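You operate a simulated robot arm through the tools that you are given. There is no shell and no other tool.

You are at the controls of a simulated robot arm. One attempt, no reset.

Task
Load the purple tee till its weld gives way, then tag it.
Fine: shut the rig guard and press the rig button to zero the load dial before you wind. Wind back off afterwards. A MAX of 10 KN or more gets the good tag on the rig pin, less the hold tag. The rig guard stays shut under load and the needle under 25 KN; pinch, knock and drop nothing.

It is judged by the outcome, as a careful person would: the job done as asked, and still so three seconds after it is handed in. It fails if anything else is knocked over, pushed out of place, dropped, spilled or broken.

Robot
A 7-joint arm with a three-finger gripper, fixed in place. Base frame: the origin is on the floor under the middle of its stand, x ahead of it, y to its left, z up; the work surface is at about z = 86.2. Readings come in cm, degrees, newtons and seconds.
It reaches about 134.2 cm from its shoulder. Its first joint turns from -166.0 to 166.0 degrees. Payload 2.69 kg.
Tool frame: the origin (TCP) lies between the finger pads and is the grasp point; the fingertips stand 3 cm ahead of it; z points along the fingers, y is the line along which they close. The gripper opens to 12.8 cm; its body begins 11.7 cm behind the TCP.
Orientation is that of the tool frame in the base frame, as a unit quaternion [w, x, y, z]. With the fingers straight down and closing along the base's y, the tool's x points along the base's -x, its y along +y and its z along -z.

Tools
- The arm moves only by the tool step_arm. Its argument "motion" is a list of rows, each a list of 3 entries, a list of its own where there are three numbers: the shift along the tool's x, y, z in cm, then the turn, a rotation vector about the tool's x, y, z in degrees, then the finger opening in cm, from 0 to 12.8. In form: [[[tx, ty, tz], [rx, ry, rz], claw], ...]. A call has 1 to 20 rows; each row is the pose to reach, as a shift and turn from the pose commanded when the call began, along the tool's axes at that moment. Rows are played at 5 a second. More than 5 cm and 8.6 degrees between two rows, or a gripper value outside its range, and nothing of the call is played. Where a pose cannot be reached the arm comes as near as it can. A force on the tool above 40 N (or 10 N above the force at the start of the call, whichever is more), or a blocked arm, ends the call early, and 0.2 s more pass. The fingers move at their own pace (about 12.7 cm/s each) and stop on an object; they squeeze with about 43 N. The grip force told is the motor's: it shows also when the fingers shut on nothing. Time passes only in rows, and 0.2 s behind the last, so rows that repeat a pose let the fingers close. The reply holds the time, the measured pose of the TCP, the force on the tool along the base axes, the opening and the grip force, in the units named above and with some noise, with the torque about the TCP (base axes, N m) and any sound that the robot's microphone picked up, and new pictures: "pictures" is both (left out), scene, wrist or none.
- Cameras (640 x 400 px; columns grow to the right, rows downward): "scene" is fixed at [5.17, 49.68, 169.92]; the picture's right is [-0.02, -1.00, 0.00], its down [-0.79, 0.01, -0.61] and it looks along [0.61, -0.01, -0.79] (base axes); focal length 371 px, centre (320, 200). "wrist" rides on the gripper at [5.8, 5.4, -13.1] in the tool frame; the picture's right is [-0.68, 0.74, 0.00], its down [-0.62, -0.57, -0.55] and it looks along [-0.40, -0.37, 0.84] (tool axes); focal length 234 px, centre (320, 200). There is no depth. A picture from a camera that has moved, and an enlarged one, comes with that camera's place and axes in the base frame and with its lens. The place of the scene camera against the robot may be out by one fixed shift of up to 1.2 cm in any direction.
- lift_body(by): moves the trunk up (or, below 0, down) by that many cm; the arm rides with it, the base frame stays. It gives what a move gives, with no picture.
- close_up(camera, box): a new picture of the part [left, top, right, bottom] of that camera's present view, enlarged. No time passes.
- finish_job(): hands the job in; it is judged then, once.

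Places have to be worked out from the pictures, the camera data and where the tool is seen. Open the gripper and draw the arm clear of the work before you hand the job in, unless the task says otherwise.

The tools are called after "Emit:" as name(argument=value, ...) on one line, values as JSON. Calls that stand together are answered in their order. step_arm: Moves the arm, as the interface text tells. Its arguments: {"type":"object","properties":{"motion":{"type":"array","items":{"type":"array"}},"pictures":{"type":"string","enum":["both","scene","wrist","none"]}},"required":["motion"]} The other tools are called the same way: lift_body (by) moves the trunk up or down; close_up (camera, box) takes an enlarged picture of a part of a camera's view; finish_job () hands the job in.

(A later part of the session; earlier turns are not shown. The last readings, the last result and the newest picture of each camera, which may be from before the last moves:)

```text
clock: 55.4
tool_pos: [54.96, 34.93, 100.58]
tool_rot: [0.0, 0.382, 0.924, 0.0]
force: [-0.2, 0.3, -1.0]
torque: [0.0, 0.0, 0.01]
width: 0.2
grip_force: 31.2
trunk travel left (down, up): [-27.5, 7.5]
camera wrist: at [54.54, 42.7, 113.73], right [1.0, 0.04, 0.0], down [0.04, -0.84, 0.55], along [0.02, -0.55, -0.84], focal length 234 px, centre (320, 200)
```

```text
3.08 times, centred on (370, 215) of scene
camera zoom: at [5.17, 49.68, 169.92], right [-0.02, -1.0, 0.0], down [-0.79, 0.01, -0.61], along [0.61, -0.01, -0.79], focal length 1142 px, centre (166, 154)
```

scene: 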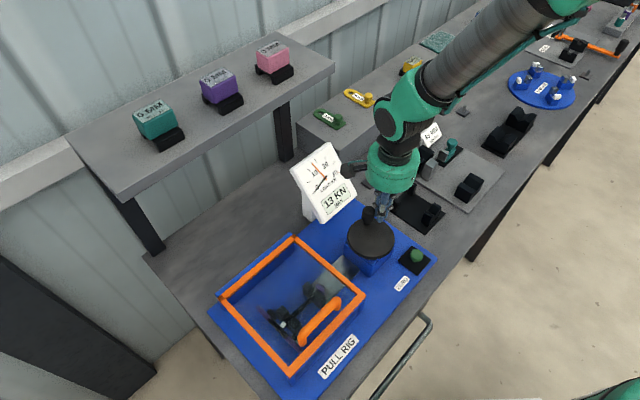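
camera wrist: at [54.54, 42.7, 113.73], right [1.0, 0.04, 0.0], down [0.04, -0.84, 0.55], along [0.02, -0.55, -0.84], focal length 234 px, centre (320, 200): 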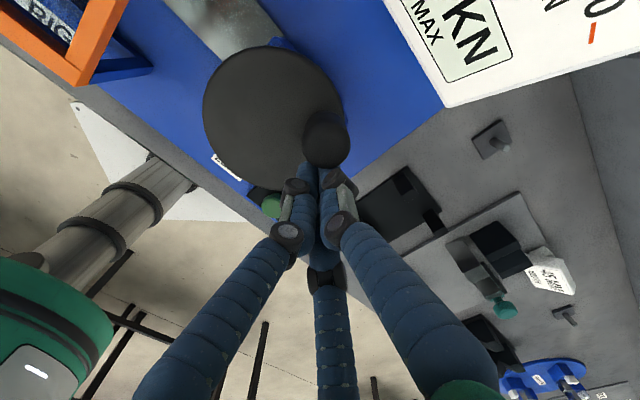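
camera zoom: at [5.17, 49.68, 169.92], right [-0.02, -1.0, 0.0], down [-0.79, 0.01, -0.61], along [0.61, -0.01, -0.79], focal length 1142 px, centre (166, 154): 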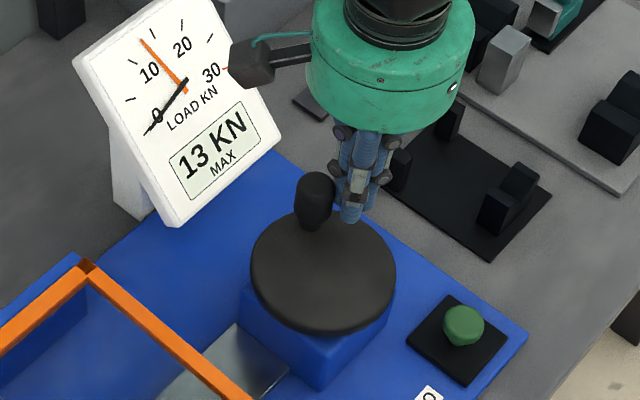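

Winding back smoothly; the knob is at azimuth ≈ 11° now and the needle is at 0. Another 80° of arc.

Emit:
step_arm(motion=[[[0.211, 0.806, 0], [0, 0, 0], 0], [[0.563, 1.57, 0], [0, 0, 0], 0], [[1.043, 2.249, 0], [0, 0, 0], 0], [[1.636, 2.844, 0], [0, 0, 0], 0], [[2.314, 3.325, 0], [0, 0, 0], 0], [[3.078, 3.68, 0], [0, 0, 0], 0], [[3.883, 3.893, 0], [0, 0, 0], 0], [[4.717, 3.965, 0], [0, 0, 0], 0]])

Emit:
close_up(camera="wrist", box=[220, 60, 460, 210])

Emit:
close_up(camera="scene", box=[290, 150, 430, 280])

```text
clock: 57.2
tool_pos: [54.37, 41.16, 100.62]
tool_rot: [0.0, 0.383, 0.924, 0.001]
force: [0.1, 1.1, -0.9]
torque: [0.01, 0.0, 0.01]
width: 0.24
grip_force: 31.8
trunk travel left (down, up): [-27.5, 7.5]
camera wrist: at [53.96, 48.88, 113.73], right [1.0, 0.04, 0.0], down [0.04, -0.84, 0.55], along [0.02, -0.55, -0.84], focal length 234 px, centre (320, 200)
```

scene: 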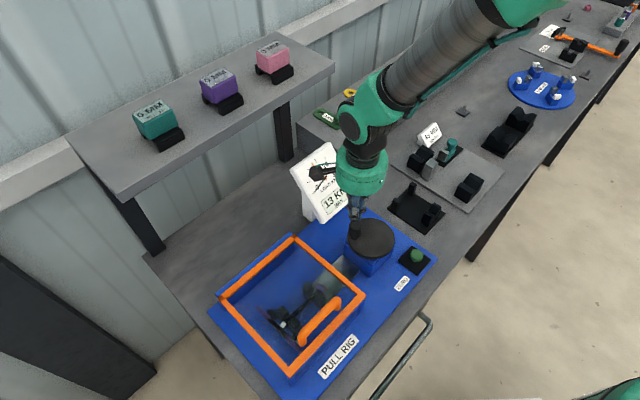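
wrist: 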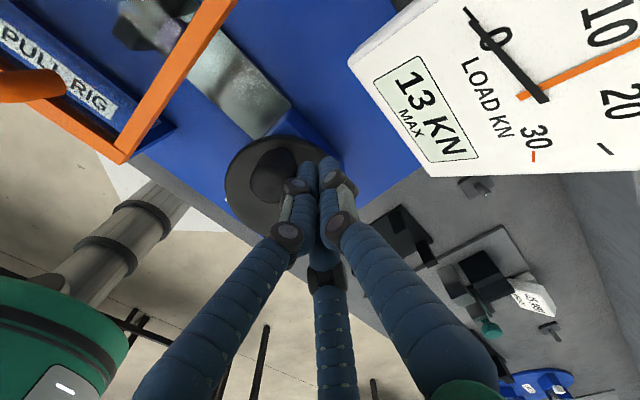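

```text
2.67 times, centred on (340, 135) of wrist
camera zoom: at [53.96, 48.88, 113.73], right [1.0, 0.04, 0.0], down [0.04, -0.84, 0.55], along [0.02, -0.55, -0.84], focal length 624 px, centre (267, 373)
```

zoom: 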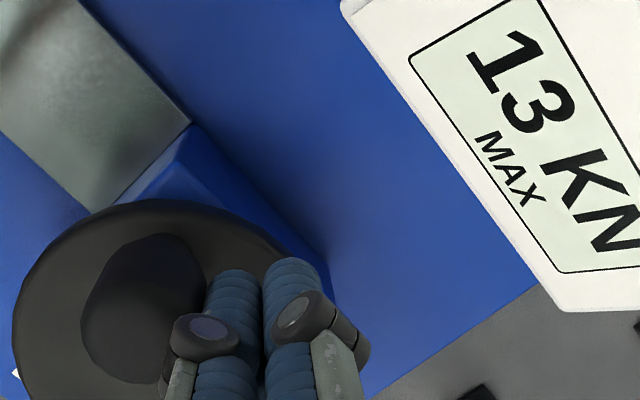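

```text
3.08 times, centred on (360, 215) of scene
camera zoom: at [5.17, 49.68, 169.92], right [-0.02, -1.0, 0.0], down [-0.79, 0.01, -0.61], along [0.61, -0.01, -0.79], focal length 1142 px, centre (197, 154)
```

zoom: 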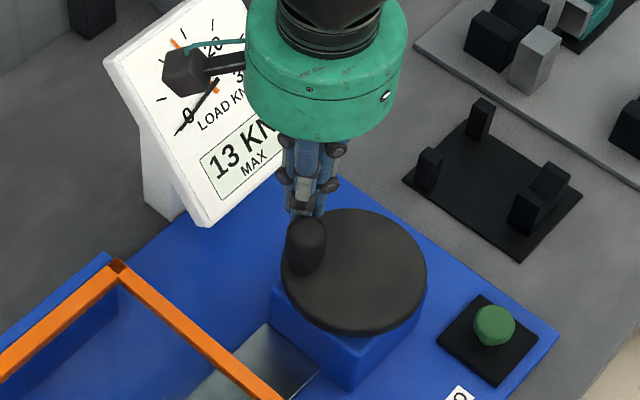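

The knob is about 10–15° short of where it started. I'll nudge it the remaining bit, watching for a stop.

Emit:
step_arm(motion=[[[0.25, 0.0, 0], [0, 0, 0], 0], [[0.502, -0.02, 0], [0, 0, 0], 0], [[0.75, -0.055, 0], [0, 0, 0], 0], [[1.004, -0.098, 0], [0, 0, 0], 0], [[1.25, -0.15, 0], [0, 0, 0], 0]])

Emit:
close_up(camera="scene", box=[280, 130, 480, 290])

Emit:
close_up(camera="scene", box=[250, 250, 370, 350])

```text
clock: 58.4
tool_pos: [53.32, 41.79, 100.55]
tool_rot: [0.0, 0.382, 0.924, 0.0]
force: [-0.1, 0.7, 0.1]
torque: [-0.01, 0.0, -0.03]
width: 0.2
grip_force: 32.0
trunk travel left (down, up): [-27.5, 7.5]
camera wrist: at [52.99, 49.62, 113.72], right [1.0, 0.04, 0.0], down [0.04, -0.84, 0.55], along [0.02, -0.55, -0.84], focal length 234 px, centre (320, 200)
```

scene: 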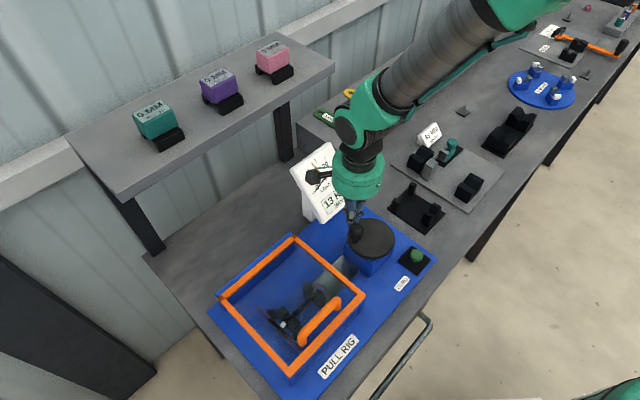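
wrist: 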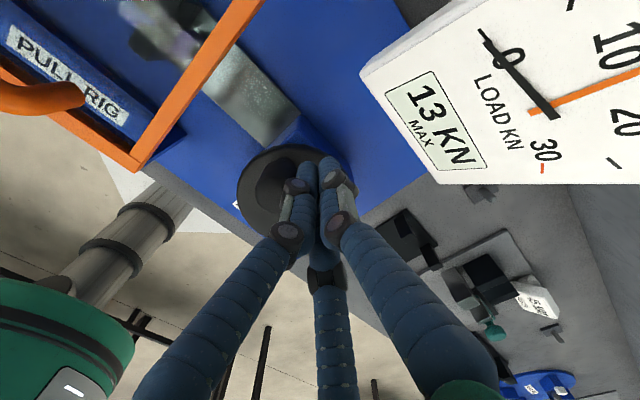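

```text
2.50 times, centred on (380, 210) of scene
camera zoom: at [5.17, 49.68, 169.92], right [-0.02, -1.0, 0.0], down [-0.79, 0.01, -0.61], along [0.61, -0.01, -0.79], focal length 928 px, centre (170, 175)
```

zoom: 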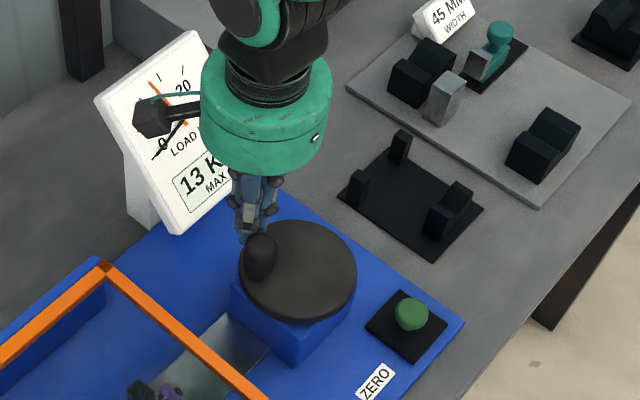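

```text
4.00 times, centred on (310, 300) of scene
camera zoom: at [5.17, 49.68, 169.92], right [-0.02, -1.0, 0.0], down [-0.79, 0.01, -0.61], along [0.61, -0.01, -0.79], focal length 1484 px, centre (360, -200)
```

zoom: 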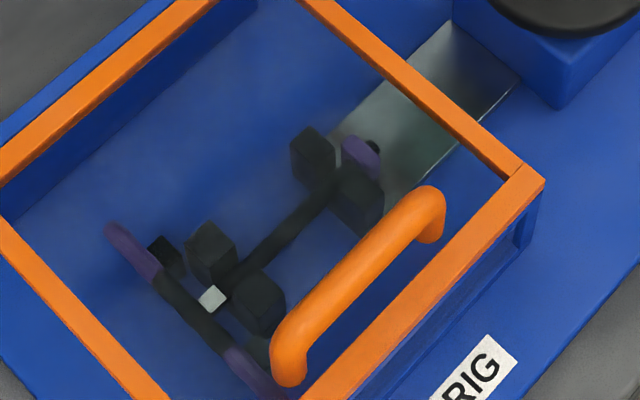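

The knob is back where it started and the needle is at 0. I'll back the fist away from the knob, lift clear and move up towards the tags.

Emit:
step_arm(motion=[[[-0.3, 0.7, 0], [0, 0, 0], 0], [[-0.3, 0.8, -4], [0, 0, 0], 0], [[-0.3, 0.8, -8.5], [0, 0, 0], 0], [[-0.3, 0.8, -13], [0, 0, 0], 0], [[-0.3, 0.8, -17.5], [0, 0, 0], 0], [[-0.3, 0.8, -22], [0, 0, 0], 0], [[-0.3, 0.8, -26.5], [0, 0, 0], 0], [[-0.3, 0.8, -31], [0, 0, 0], 0], [[-0.3, 0.8, -35], [0, 0, 0], 0]])

Emit:
close_up(camera="scene", box=[280, 60, 480, 220])

Emit:
close_up(camera="wrist", box=[420, 0, 640, 180])

```text
clock: 60.4
tool_pos: [54.24, 42.21, 135.66]
tool_rot: [0.0, 0.383, 0.924, 0.001]
force: [-0.1, -0.8, -0.7]
torque: [0.01, 0.02, 0.0]
width: 0.22
grip_force: 31.6
trunk travel left (down, up): [-27.5, 7.5]
camera wrist: at [53.76, 49.98, 148.67], right [1.0, 0.04, 0.0], down [0.04, -0.84, 0.55], along [0.02, -0.55, -0.84], focal length 234 px, centre (320, 200)
```

scene: 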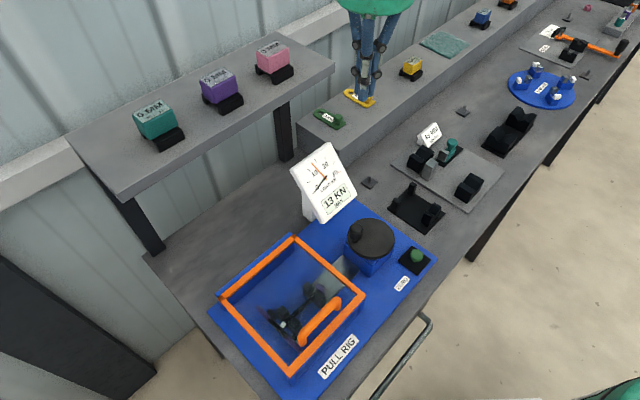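
wrist: 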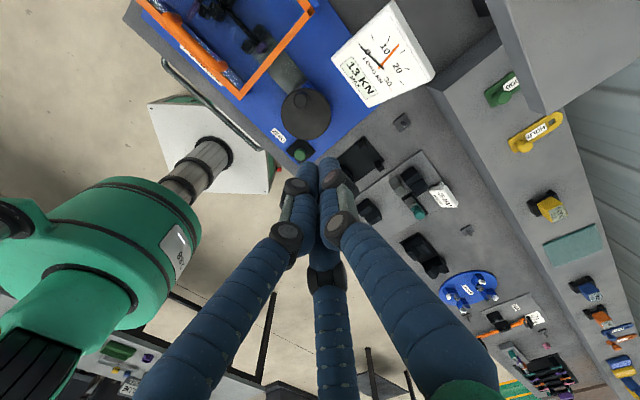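

```text
2.50 times, centred on (380, 140) of scene
camera zoom: at [5.17, 49.68, 169.92], right [-0.02, -1.0, 0.0], down [-0.79, 0.01, -0.61], along [0.61, -0.01, -0.79], focal length 928 px, centre (170, 350)
```

zoom: 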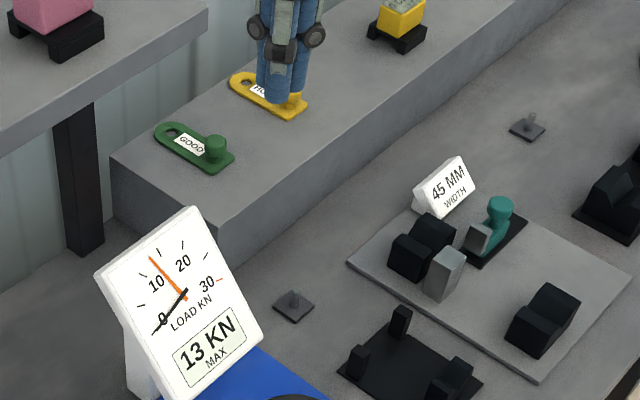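

```text
2.22 times, centred on (530, 90) of wrist
camera zoom: at [53.76, 49.98, 148.67], right [1.0, 0.04, 0.0], down [0.04, -0.84, 0.55], along [0.02, -0.55, -0.84], focal length 520 px, centre (-147, 444)
```

zoom: 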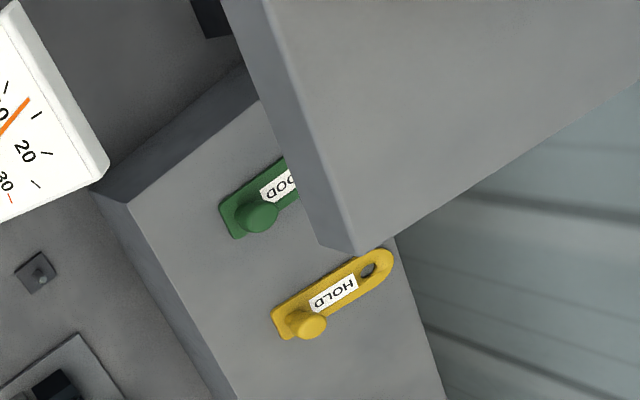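

GOOD applies (13 ≥ 10). The GOOD tag lies on the lower ledge near (91, 43), just right of the end of the upper shelf (shelf corner ≈ (78, 45, 123)). I'll fly over at a safe height for a direct look.

Emit:
step_arm(motion=[[[-3.2, 2.5, 0], [0, 0, 0], 2], [[-6.4, 5.1, 0], [0, 0, 0], 4], [[-9.7, 7.7, 0], [0, 0, 0], 5], [[-12.9, 10.2, 0], [0, 0, 0], 5], [[-16.1, 12.8, 0.5], [0, 0, 0], 5], [[-19.3, 15.3, 1.5], [0, 0, 0], 5], [[-22.6, 17.9, 3], [0, 0, 0], 5], [[-25.8, 20.5, 4.5], [0, 0, 0], 5], [[-29, 23, 5.7], [0, 0, 0], 5], [[-29, 23, 5.7], [0, 0, 0], 5]])

Emit:
close_up(camera="wrist", box=[200, 0, 440, 150])

Emit:
close_up(camera="scene", box=[280, 40, 440, 160])

```text
clock: 62.6
tool_pos: [90.92, 37.86, 129.84]
tool_rot: [0.0, 0.382, 0.924, -0.001]
force: [0.5, 0.5, -1.2]
torque: [-0.01, 0.02, 0.01]
width: 5.01
grip_force: 0.0
trunk travel left (down, up): [-27.5, 7.5]
camera wrist: at [90.57, 45.65, 143.07], right [1.0, 0.04, 0.0], down [0.04, -0.84, 0.55], along [0.02, -0.55, -0.84], focal length 234 px, centre (320, 200)
```

scene: 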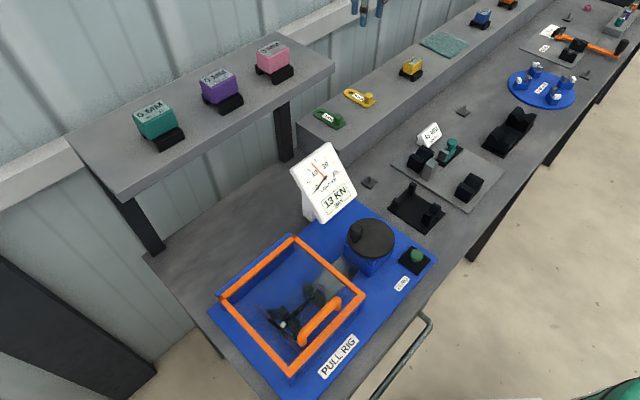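
wrist: 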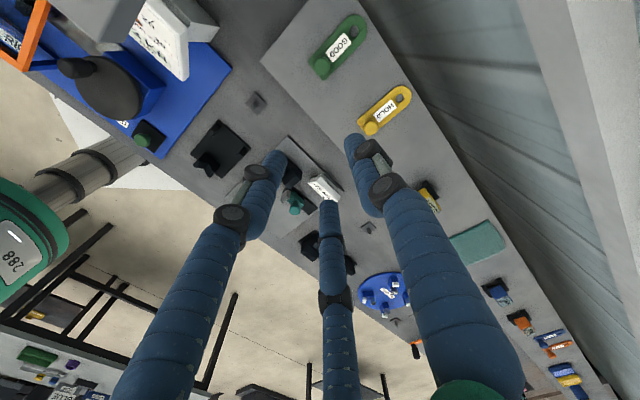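

```text
2.67 times, centred on (320, 75) of wrist
camera zoom: at [90.57, 45.65, 143.07], right [1.0, 0.04, 0.0], down [0.04, -0.84, 0.55], along [0.02, -0.55, -0.84], focal length 624 px, centre (320, 533)
```

zoom: 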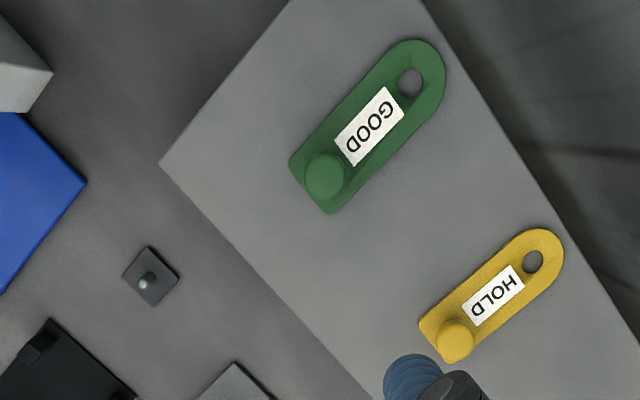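

```text
3.33 times, centred on (360, 100) of scene
camera zoom: at [5.17, 49.68, 169.92], right [-0.02, -1.0, 0.0], down [-0.79, 0.01, -0.61], along [0.61, -0.01, -0.79], focal length 1237 px, centre (187, 533)
```

zoom: 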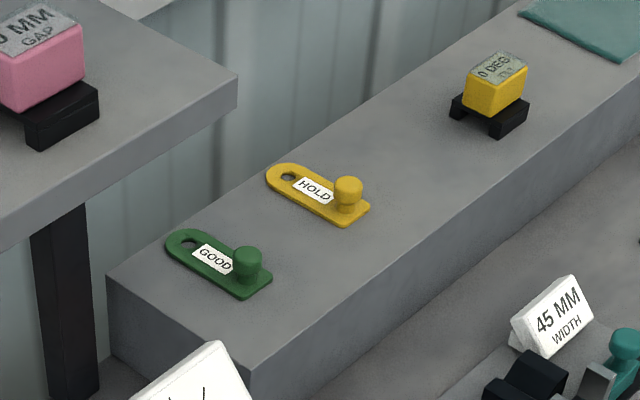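

I have a clear view: GOOD knob top at about (91.0, 43.05, 99.5), hole about 7 cm from it along azimuth 45°, and the rig pin at about (76.5, 34.1) with its top at ~88. I'll move above the GOOD knob, turning 15° to keep the camera clear of the upper shelf, and descend to TCP z = 108.

Emit:
step_arm(motion=[[[1.2, 1.2, 2], [0, 0, 4], 5], [[2.4, 2.5, 5], [0, 0, 8], 5], [[3.61, 3.73, 9], [0, 0, 12], 5], [[3.61, 3.73, 13], [0, 0, 15], 5], [[3.61, 3.73, 17], [0, 0, 15], 5], [[3.61, 3.73, 21], [0, 0, 15], 5], [[3.61, 3.73, 21.8], [0, 0, 15], 5], [[3.61, 3.73, 21.8], [0, 0, 15], 5]])

Emit:
close_up(camera="wrist", box=[200, 50, 440, 200])

Emit:
close_up(camera="scene", box=[280, 20, 440, 140])

```text
clock: 64.4
tool_pos: [91.07, 43.0, 108.24]
tool_rot: [0.0, 0.5, 0.866, 0.0]
force: [0.2, -0.2, 0.5]
torque: [0.02, -0.04, -0.02]
width: 5.02
grip_force: 0.0
trunk travel left (down, up): [-27.5, 7.5]
camera wrist: at [92.7, 50.67, 121.33], right [0.98, -0.22, 0.0], down [-0.18, -0.82, 0.55], along [-0.12, -0.54, -0.84], focal length 234 px, centre (320, 200)
```

scene: 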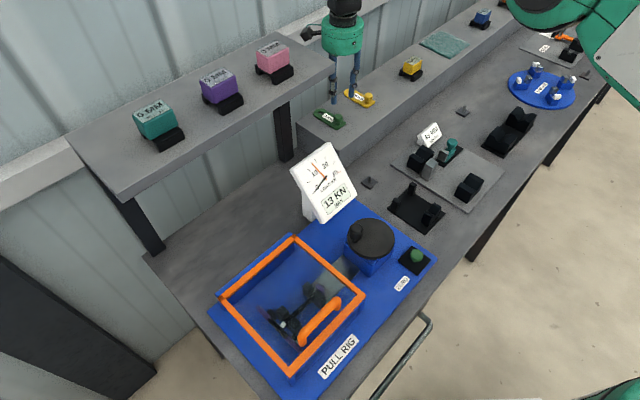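
wrist: 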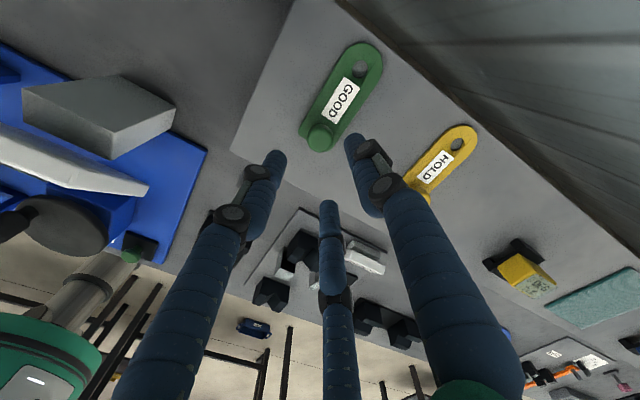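

```text
2.67 times, centred on (320, 125) of wrist
camera zoom: at [92.7, 50.67, 121.33], right [0.98, -0.22, 0.0], down [-0.18, -0.82, 0.55], along [-0.12, -0.54, -0.84], focal length 624 px, centre (320, 400)
```

zoom: 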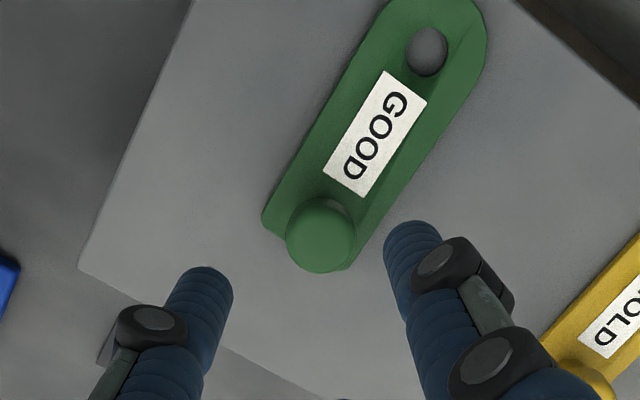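

```text
3.33 times, centred on (360, 80) of scene
camera zoom: at [5.17, 49.68, 169.92], right [-0.02, -1.0, 0.0], down [-0.79, 0.01, -0.61], along [0.61, -0.01, -0.79], focal length 1237 px, centre (187, 600)
```

zoom: 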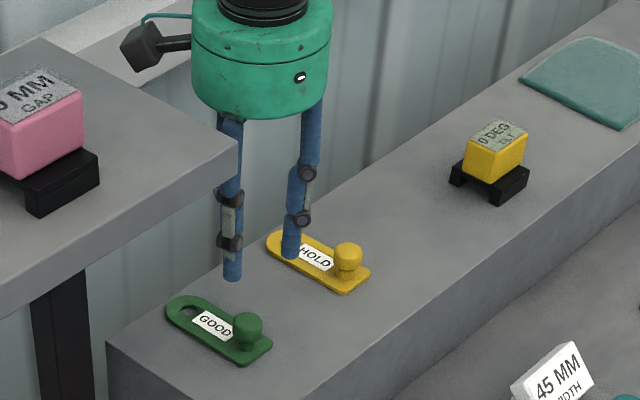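

The knob is centred under the tool (top at z ≈ 98.2). I'll descend to TCP z ≈ 101 with the fingers at 4.5 cm and check.

Emit:
step_arm(motion=[[[0, 0, 3], [0, 0, 0], 4.5], [[0, 0, 5.5], [0, 0, 0], 4.5], [[0, 0, 7], [0, 0, 0], 4.5], [[0, 0, 7], [0, 0, 0], 4.5]])

Emit:
close_up(camera="wrist", box=[220, 60, 420, 185])

Emit:
close_up(camera="scene", box=[300, 60, 400, 140])

```text
clock: 65.4
tool_pos: [91.09, 43.13, 101.07]
tool_rot: [0.0, 0.5, 0.866, 0.001]
force: [0.1, -0.2, 0.8]
torque: [0.02, 0.0, 0.04]
width: 4.49
grip_force: 0.0
trunk travel left (down, up): [-27.5, 7.5]
camera wrist: at [92.75, 50.77, 114.23], right [0.98, -0.22, 0.0], down [-0.18, -0.82, 0.55], along [-0.12, -0.54, -0.84], focal length 234 px, centre (320, 200)
```

scene: 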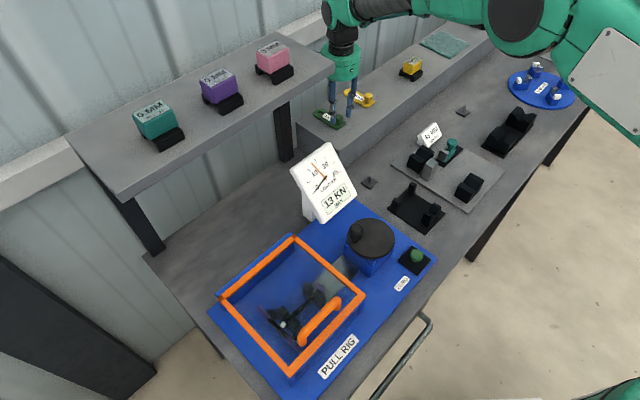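
wrist: 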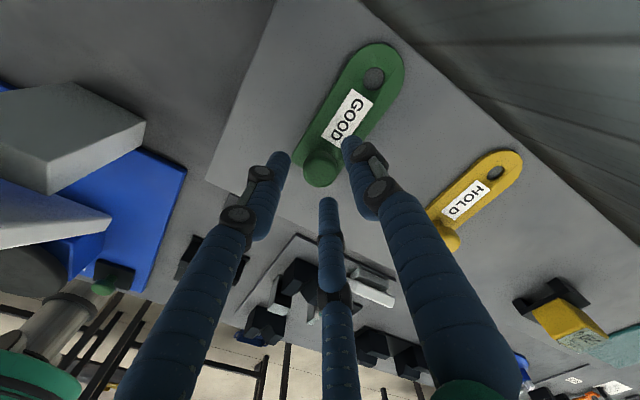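

```text
3.20 times, centred on (320, 122) of wrist
camera zoom: at [92.75, 50.77, 114.23], right [0.98, -0.22, 0.0], down [-0.18, -0.82, 0.55], along [-0.12, -0.54, -0.84], focal length 749 px, centre (320, 448)
```

zoom: 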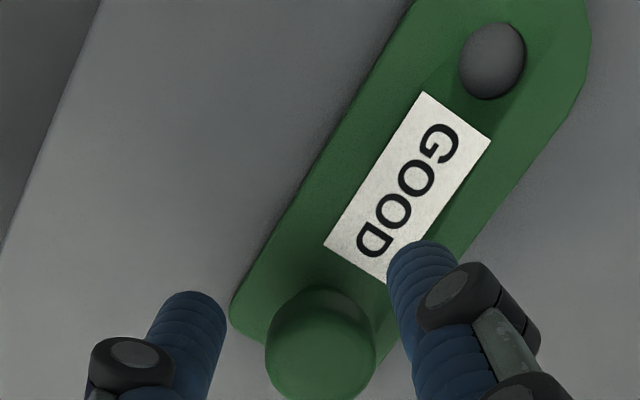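

```text
5.00 times, centred on (350, 100) of scene
camera zoom: at [5.17, 49.68, 169.92], right [-0.02, -1.0, 0.0], down [-0.79, 0.01, -0.61], along [0.61, -0.01, -0.79], focal length 1855 px, centre (170, 700)
```

zoom: 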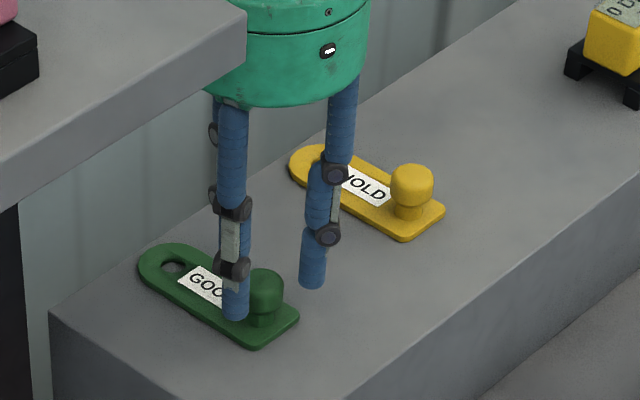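

The knob is mushroom-shaped (cap about 2.6 cm across) and well centred. I'll lower 2.7 cm so the fingertips reach below the cap, watching for contact with the tag.

Emit:
step_arm(motion=[[[0.15, 0.15, 0.7], [0, 0, 0], 4.5], [[0.15, 0.15, 1.3], [0, 0, 0], 4.5], [[0.15, 0.15, 1.8], [0, 0, 0], 4.5], [[0.15, 0.15, 2.3], [0, 0, 0], 4.5], [[0.15, 0.15, 2.7], [0, 0, 0], 4.5]])

Emit:
close_up(camera="wrist", box=[220, 80, 420, 205])

Emit:
close_up(camera="scene", box=[300, 60, 400, 140])

```text
clock: 66.6
tool_pos: [91.17, 43.23, 98.44]
tool_rot: [0.001, 0.5, 0.866, 0.0]
force: [-0.9, -0.5, 4.5]
torque: [0.04, -0.09, -0.04]
width: 4.44
grip_force: 0.1
trunk travel left (down, up): [-27.5, 7.5]
camera wrist: at [92.77, 50.95, 111.61], right [0.98, -0.22, 0.0], down [-0.18, -0.82, 0.55], along [-0.12, -0.54, -0.84], focal length 234 px, centre (320, 200)
```

scene: 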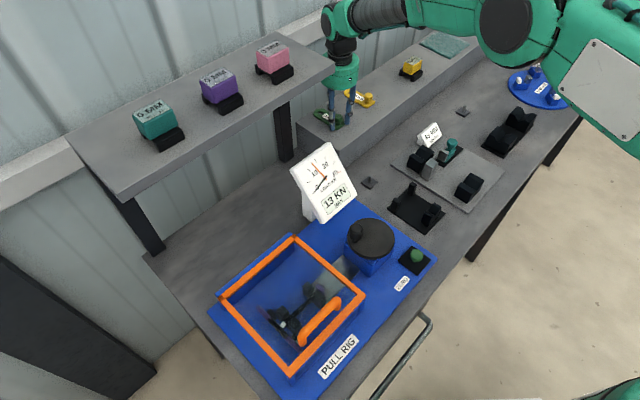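
wrist: 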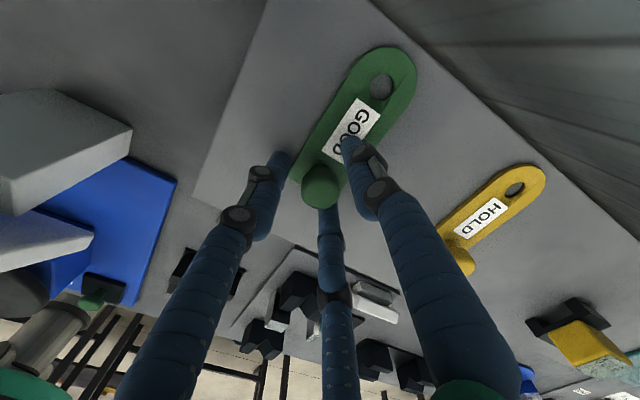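

```text
3.20 times, centred on (320, 142) of wrist
camera zoom: at [92.77, 50.95, 111.61], right [0.98, -0.22, 0.0], down [-0.18, -0.82, 0.55], along [-0.12, -0.54, -0.84], focal length 749 px, centre (320, 384)
```

zoom: 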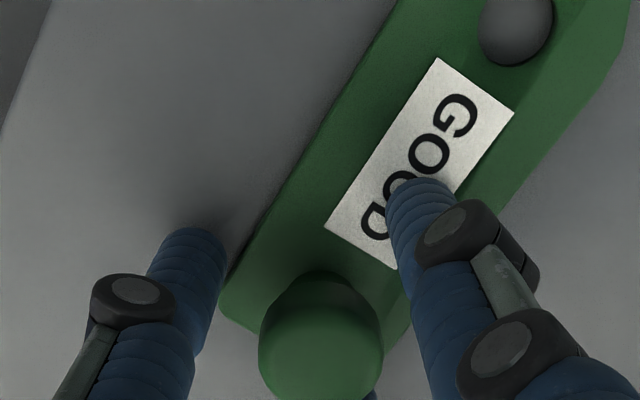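

```text
5.00 times, centred on (350, 100) of scene
camera zoom: at [5.17, 49.68, 169.92], right [-0.02, -1.0, 0.0], down [-0.79, 0.01, -0.61], along [0.61, -0.01, -0.79], focal length 1855 px, centre (170, 700)
```

zoom: 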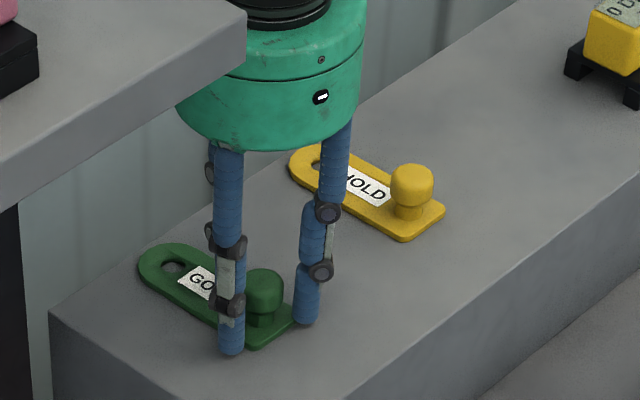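

A fingertip just touches the tag (4.5 N). I'll raise 0.4 cm and close on the knob.

Emit:
step_arm(motion=[[[0, 0, -0.4], [0, 0, 0], 4.5], [[0, 0, -0.4], [0, 0, 0], 3.5], [[0, 0, -0.4], [0, 0, 0], 2.8], [[0, 0, -0.4], [0, 0, 0], 2.0], [[0, 0, -0.4], [0, 0, 0], 1.0], [[0, 0, -0.4], [0, 0, 0], 0.5], [[0, 0, -0.4], [0, 0, 0], 0.5]])

Emit:
close_up(camera="wrist", box=[220, 60, 440, 200])

Emit:
close_up(camera="scene", box=[300, 60, 400, 140])

```text
clock: 68.2
tool_pos: [91.14, 43.33, 98.74]
tool_rot: [0.001, 0.5, 0.866, 0.0]
force: [0.1, -0.5, -0.4]
torque: [0.02, 0.04, 0.01]
width: 2.4
grip_force: 42.5
trunk travel left (down, up): [-27.5, 7.5]
camera wrist: at [92.77, 50.94, 111.9], right [0.98, -0.22, 0.0], down [-0.18, -0.82, 0.55], along [-0.12, -0.54, -0.84], focal length 234 px, centre (320, 200)
```

scene: 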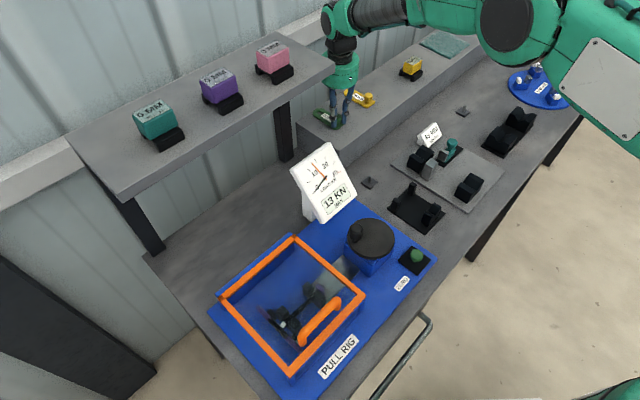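
wrist: 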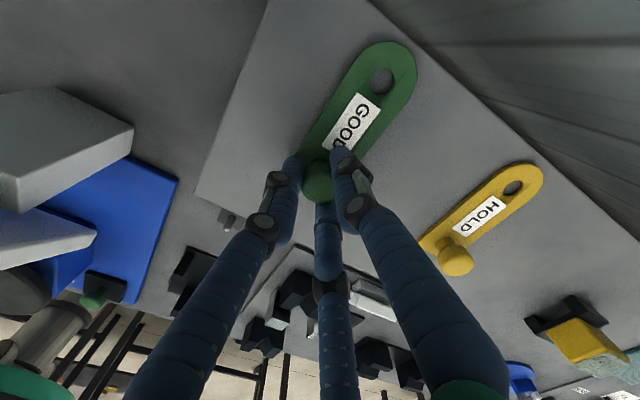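

```text
2.86 times, centred on (330, 130) of wrist
camera zoom: at [92.77, 50.94, 111.9], right [0.98, -0.22, 0.0], down [-0.18, -0.82, 0.55], along [-0.12, -0.54, -0.84], focal length 669 px, centre (291, 400)
```

zoom: 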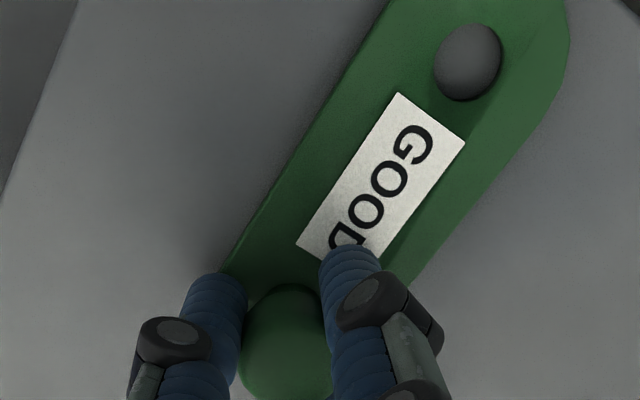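

```text
5.00 times, centred on (350, 100) of scene
camera zoom: at [5.17, 49.68, 169.92], right [-0.02, -1.0, 0.0], down [-0.79, 0.01, -0.61], along [0.61, -0.01, -0.79], focal length 1855 px, centre (170, 700)
```

zoom: 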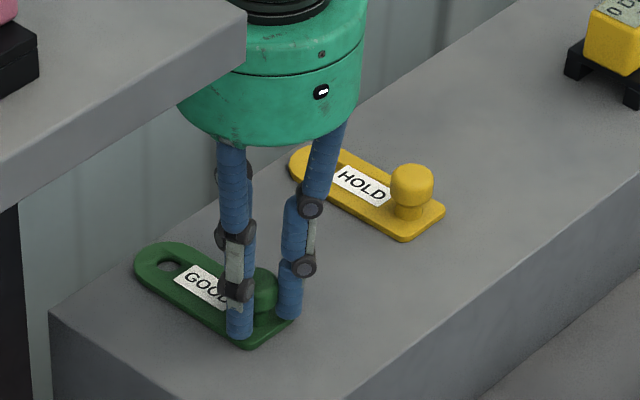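

The tag knob is gripped (2.4 cm, 42 N). The hole sits at tool (1.73, 7.04). I'll lift slowly and check that the tag comes up level.

Emit:
step_arm(motion=[[[0, 0, -0.7], [0, 0, 0], 0.5], [[0, 0, -1.5], [0, 0, 0], 0.5], [[0, 0, -3], [0, 0, 0], 0.5], [[0, 0, -5], [0, 0, 0], 0.5], [[0, 0, -7.5], [0, 0, 0], 0.5], [[0, 0, -10.5], [0, 0, 0], 0.5], [[0, 0, -13.3], [0, 0, 0], 0.5]])

Emit:
close_up(camera="wrist", box=[220, 60, 440, 200])

Emit:
close_up(camera="scene", box=[280, 30, 420, 140])

```text
clock: 69.8
tool_pos: [91.04, 43.3, 112.09]
tool_rot: [-0.001, 0.5, 0.866, 0.0]
force: [-0.4, -0.4, -0.6]
torque: [0.0, -0.01, -0.01]
width: 2.4
grip_force: 42.8
trunk travel left (down, up): [-27.5, 7.5]
camera wrist: at [92.69, 50.9, 125.22], right [0.98, -0.22, 0.0], down [-0.18, -0.82, 0.55], along [-0.12, -0.54, -0.84], focal length 234 px, centre (320, 200)
```

scene: 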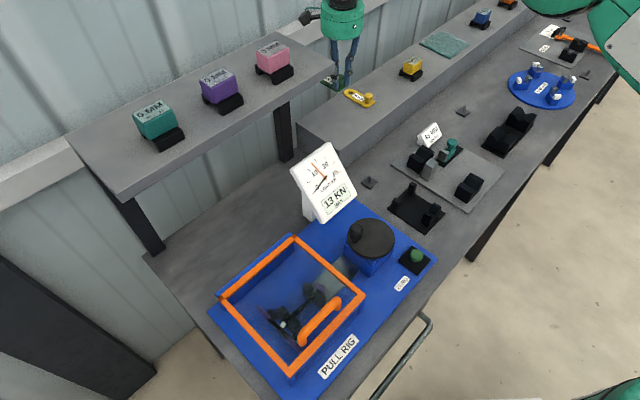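
wrist: 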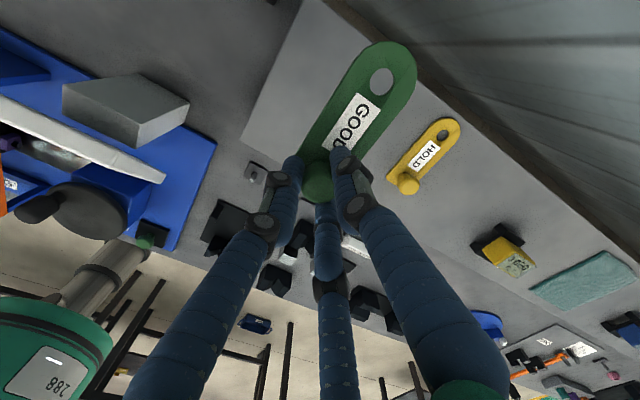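

```text
2.86 times, centred on (330, 130) of wrist
camera zoom: at [92.69, 50.9, 125.22], right [0.98, -0.22, 0.0], down [-0.18, -0.82, 0.55], along [-0.12, -0.54, -0.84], focal length 669 px, centre (291, 400)
```

zoom: 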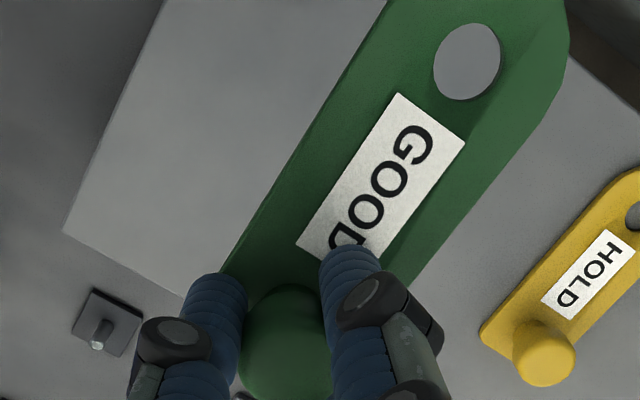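

```text
3.64 times, centred on (350, 85) of scene
camera zoom: at [5.17, 49.68, 169.92], right [-0.02, -1.0, 0.0], down [-0.79, 0.01, -0.61], along [0.61, -0.01, -0.79], focal length 1349 px, centre (211, 618)
```

zoom: 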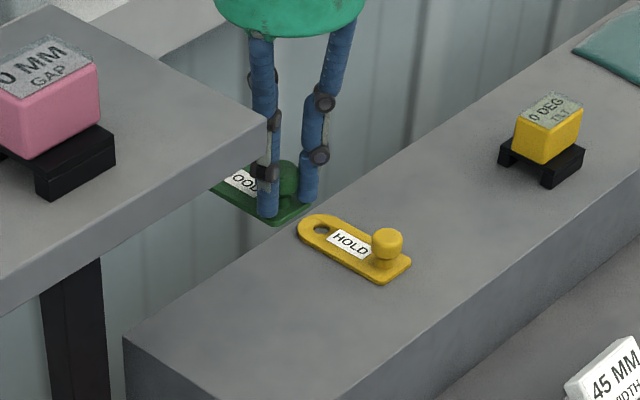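

The tag is held rigidly (the hole hasn't shifted in view). The pin is at about (76.8, 34.4) with its top at ~89. I'll carry the tag clear of the shelf, turning it 45° clockwise so the knob end lies over free bench, and hover near the pin.

Emit:
step_arm(motion=[[[-0.9, -3.2, 0], [0, 0, 0], 0.5], [[-1.9, -6.5, 0], [0, 0, 4], 0.5], [[-2.8, -9.75, 0], [0, 0, 10], 0.5], [[-1.8, -12.1, 0], [0, 0, 17], 0.5], [[-0.6, -14.8, 0], [0, 0, 24], 0.5], [[0.6, -17.5, 0], [0, 0, 31], 0.5], [[1.9, -20.3, 0], [0, 0, 38], 0.5], [[3.1, -23.03, 0], [0, 0, 45], 0.5], [[3.1, -23.03, 4], [0, 0, 45], 0.5], [[3.1, -23.03, 8], [0, 0, 45], 0.5], [[3.1, -23.03, 8], [0, 0, 45], 0.5]])

Emit:
close_up(camera="wrist", box=[260, 20, 460, 145])

Emit:
close_up(camera="scene", box=[300, 110, 460, 230])

```text
clock: 72.2
tool_pos: [69.79, 34.47, 104.02]
tool_rot: [0.0, 0.793, 0.609, -0.001]
force: [-0.5, -0.4, 0.0]
torque: [-0.02, 0.04, -0.02]
width: 2.36
grip_force: 43.0
trunk travel left (down, up): [-27.5, 7.5]
camera wrist: at [76.3, 38.61, 117.14], right [0.54, -0.84, 0.0], down [-0.71, -0.45, 0.55], along [-0.46, -0.29, -0.84], focal length 234 px, centre (320, 200)
```

scene: 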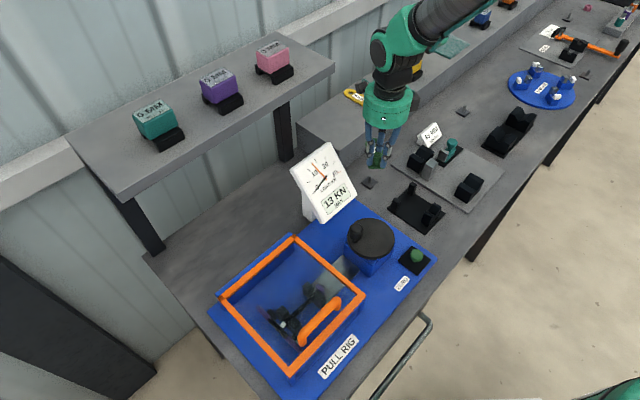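
wrist: 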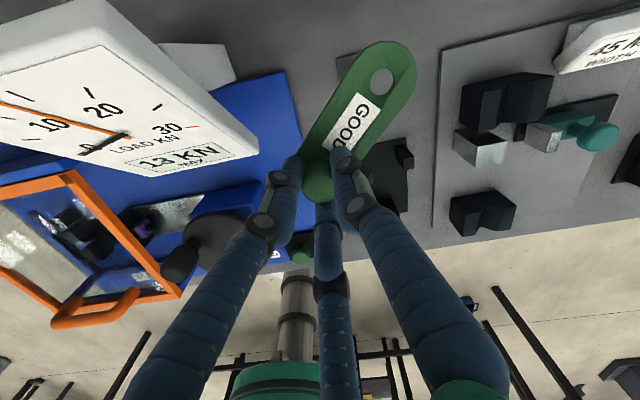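

```text
3.20 times, centred on (360, 82) of wrist
camera zoom: at [76.3, 38.61, 117.14], right [0.54, -0.84, 0.0], down [-0.71, -0.45, 0.55], along [-0.46, -0.29, -0.84], focal length 749 px, centre (192, 576)
```

zoom: 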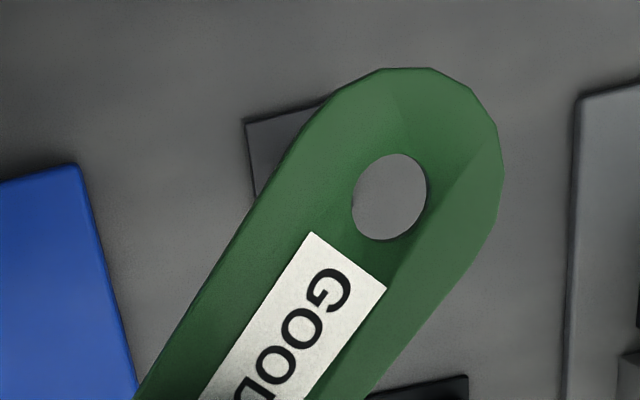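

```text
3.33 times, centred on (380, 170) of scene
camera zoom: at [5.17, 49.68, 169.92], right [-0.02, -1.0, 0.0], down [-0.79, 0.01, -0.61], along [0.61, -0.01, -0.79], focal length 1237 px, centre (120, 300)
```

zoom: 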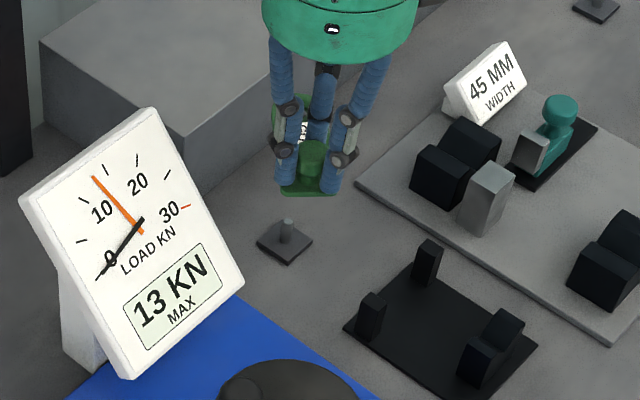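

The tag is hovering above the pin area. I'll lower to TCP z ≈ 95.5, with the tag about 2 cm above the pin top, and check the alignment through the hole.

Emit:
step_arm(motion=[[[0, 0, 3], [0, 0, 0], 0.5], [[0, 0, 6], [0, 0, 0], 0.5], [[0, 0, 8.5], [0, 0, 0], 0.5], [[0, 0, 8.5], [0, 0, 0], 0.5]])

Emit:
close_up(camera="wrist", box=[260, 20, 460, 145])

Emit:
close_up(camera="scene", box=[330, 140, 410, 204])

```text
clock: 73.2
tool_pos: [69.68, 34.34, 95.44]
tool_rot: [0.001, 0.793, 0.609, -0.001]
force: [0.3, -0.4, 0.0]
torque: [-0.01, 0.03, 0.02]
width: 2.37
grip_force: 43.0
trunk travel left (down, up): [-27.5, 7.5]
camera wrist: at [76.28, 38.56, 108.66], right [0.54, -0.84, 0.0], down [-0.71, -0.45, 0.55], along [-0.46, -0.29, -0.84], focal length 234 px, centre (320, 200)
```

scene: 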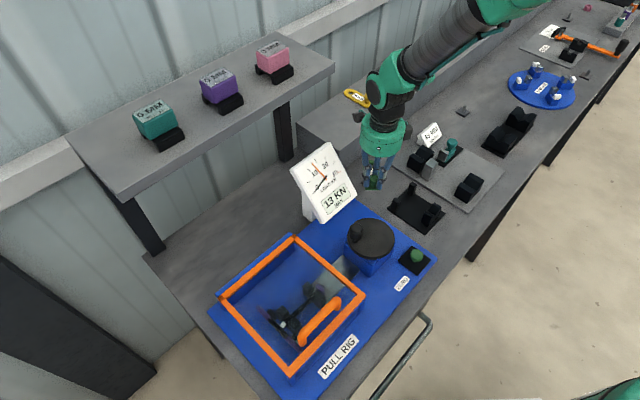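
wrist: 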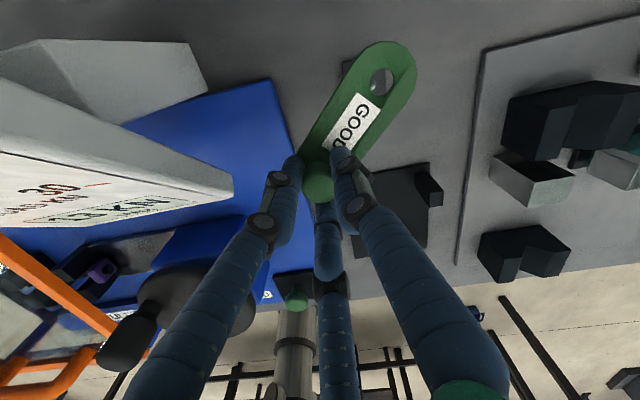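

```text
3.20 times, centred on (360, 82) of wrist
camera zoom: at [76.28, 38.56, 108.66], right [0.54, -0.84, 0.0], down [-0.71, -0.45, 0.55], along [-0.46, -0.29, -0.84], focal length 749 px, centre (192, 576)
```

zoom: 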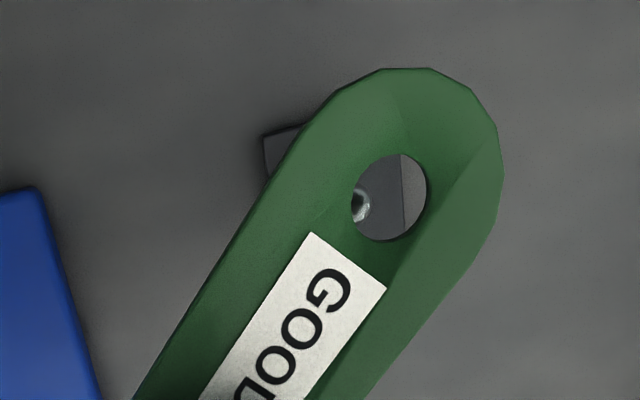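

```text
6.25 times, centred on (370, 172) of scene
camera zoom: at [5.17, 49.68, 169.92], right [-0.02, -1.0, 0.0], down [-0.79, 0.01, -0.61], along [0.61, -0.01, -0.79], focal length 2319 px, centre (8, 375)
```

zoom: 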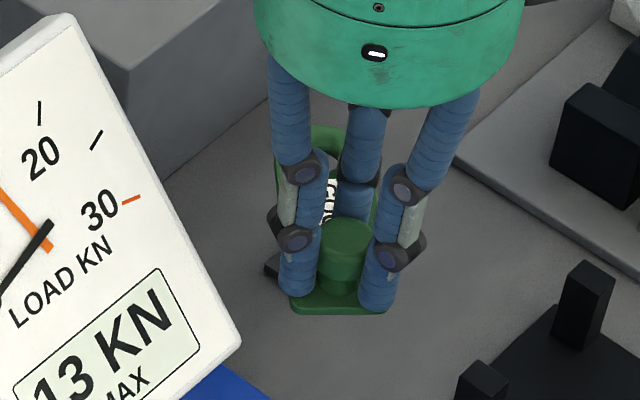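

The pin tip is visible through the hole, slightly off-centre: the pin is at about (76.4, 33.95) versus the hole at (76.9, 34.27). I'll shift by about (-0.5, -0.3) and lower 1.3 cm to re-verify.

Emit:
step_arm(motion=[[[-0.2, -0.2, 0], [0, 0, 0], 0.5], [[-0.42, -0.41, 0], [0, 0, 0], 0.5], [[-0.42, -0.41, 0.7], [0, 0, 0], 0.5], [[-0.42, -0.41, 1.3], [0, 0, 0], 0.5], [[-0.42, -0.41, 1.3], [0, 0, 0], 0.5]], pictures="wrist")

Emit:
close_up(camera="wrist", box=[340, 50, 420, 100])

```text
clock: 74.4
tool_pos: [69.04, 34.03, 94.2]
tool_rot: [0.0, 0.794, 0.608, -0.001]
force: [0.4, -0.4, -0.8]
torque: [0.02, 0.02, -0.02]
width: 2.38
grip_force: 43.1
trunk travel left (down, up): [-27.5, 7.5]
camera wrist: at [75.71, 38.25, 107.4], right [0.54, -0.84, 0.0], down [-0.71, -0.45, 0.55], along [-0.46, -0.29, -0.84], focal length 234 px, centre (320, 200)
```

wrist: 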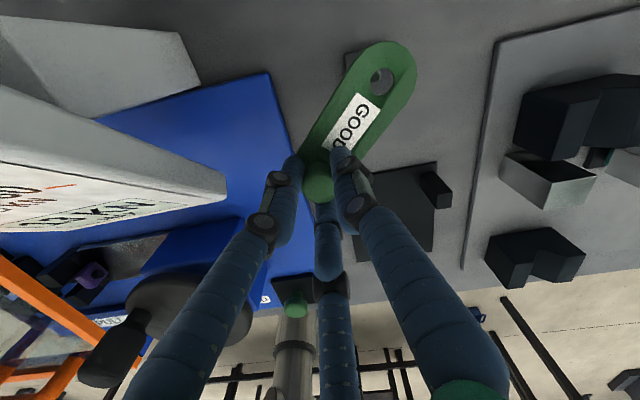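

```text
8.00 times, centred on (380, 75) of wrist
camera zoom: at [75.71, 38.25, 107.4], right [0.54, -0.84, 0.0], down [-0.71, -0.45, 0.55], along [-0.46, -0.29, -0.84], focal length 1873 px, centre (-160, 1200)
```

zoom: 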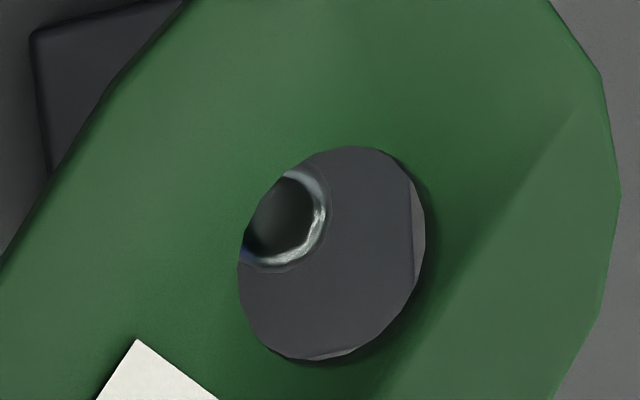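

The pin now lies within 0.1 cm of the hole axis. I'll lower straight down in small steps onto the pin.

Emit:
step_arm(motion=[[[0, 0, 0.4], [0, 0, 0], 0.5], [[0, 0, 0.8], [0, 0, 0], 0.5], [[0, 0, 1.2], [0, 0, 0], 0.5], [[0, 0, 1.6], [0, 0, 0], 0.5]], pictures="wrist")

Emit:
close_up(camera="wrist", box=[340, 50, 420, 100])

Emit:
close_up(camera="scene", box=[330, 140, 410, 204])

```text
clock: 75.4
tool_pos: [69.02, 34.1, 92.57]
tool_rot: [0.0, 0.793, 0.609, 0.0]
force: [-0.4, -0.3, -0.7]
torque: [-0.05, 0.02, 0.02]
width: 2.4
grip_force: 42.7
trunk travel left (down, up): [-27.5, 7.5]
camera wrist: at [75.73, 38.28, 105.77], right [0.54, -0.84, 0.0], down [-0.71, -0.45, 0.55], along [-0.46, -0.29, -0.84], focal length 234 px, centre (320, 200)
```

wrist: 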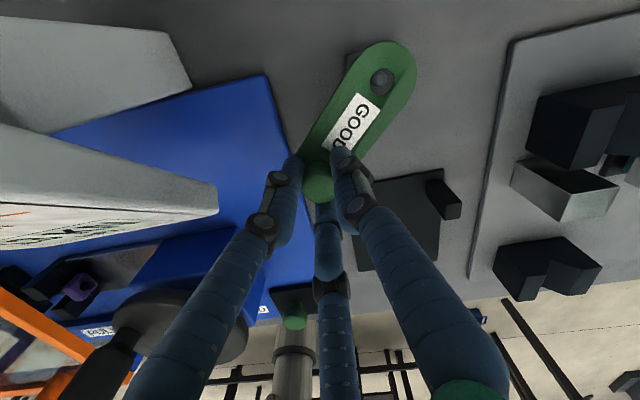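

```text
8.00 times, centred on (380, 75) of wrist
camera zoom: at [75.73, 38.28, 105.77], right [0.54, -0.84, 0.0], down [-0.71, -0.45, 0.55], along [-0.46, -0.29, -0.84], focal length 1873 px, centre (-160, 1200)
```

zoom: 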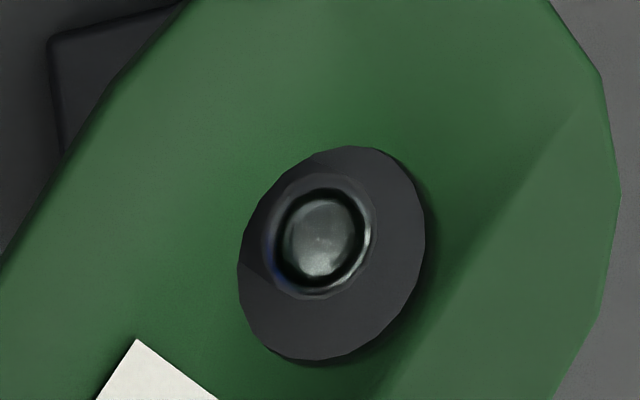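

```text
6.25 times, centred on (370, 172) of scene
camera zoom: at [5.17, 49.68, 169.92], right [-0.02, -1.0, 0.0], down [-0.79, 0.01, -0.61], along [0.61, -0.01, -0.79], focal length 2319 px, centre (8, 375)
```

zoom: 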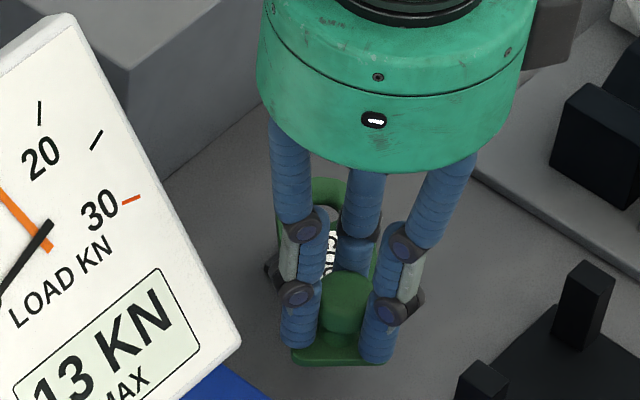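

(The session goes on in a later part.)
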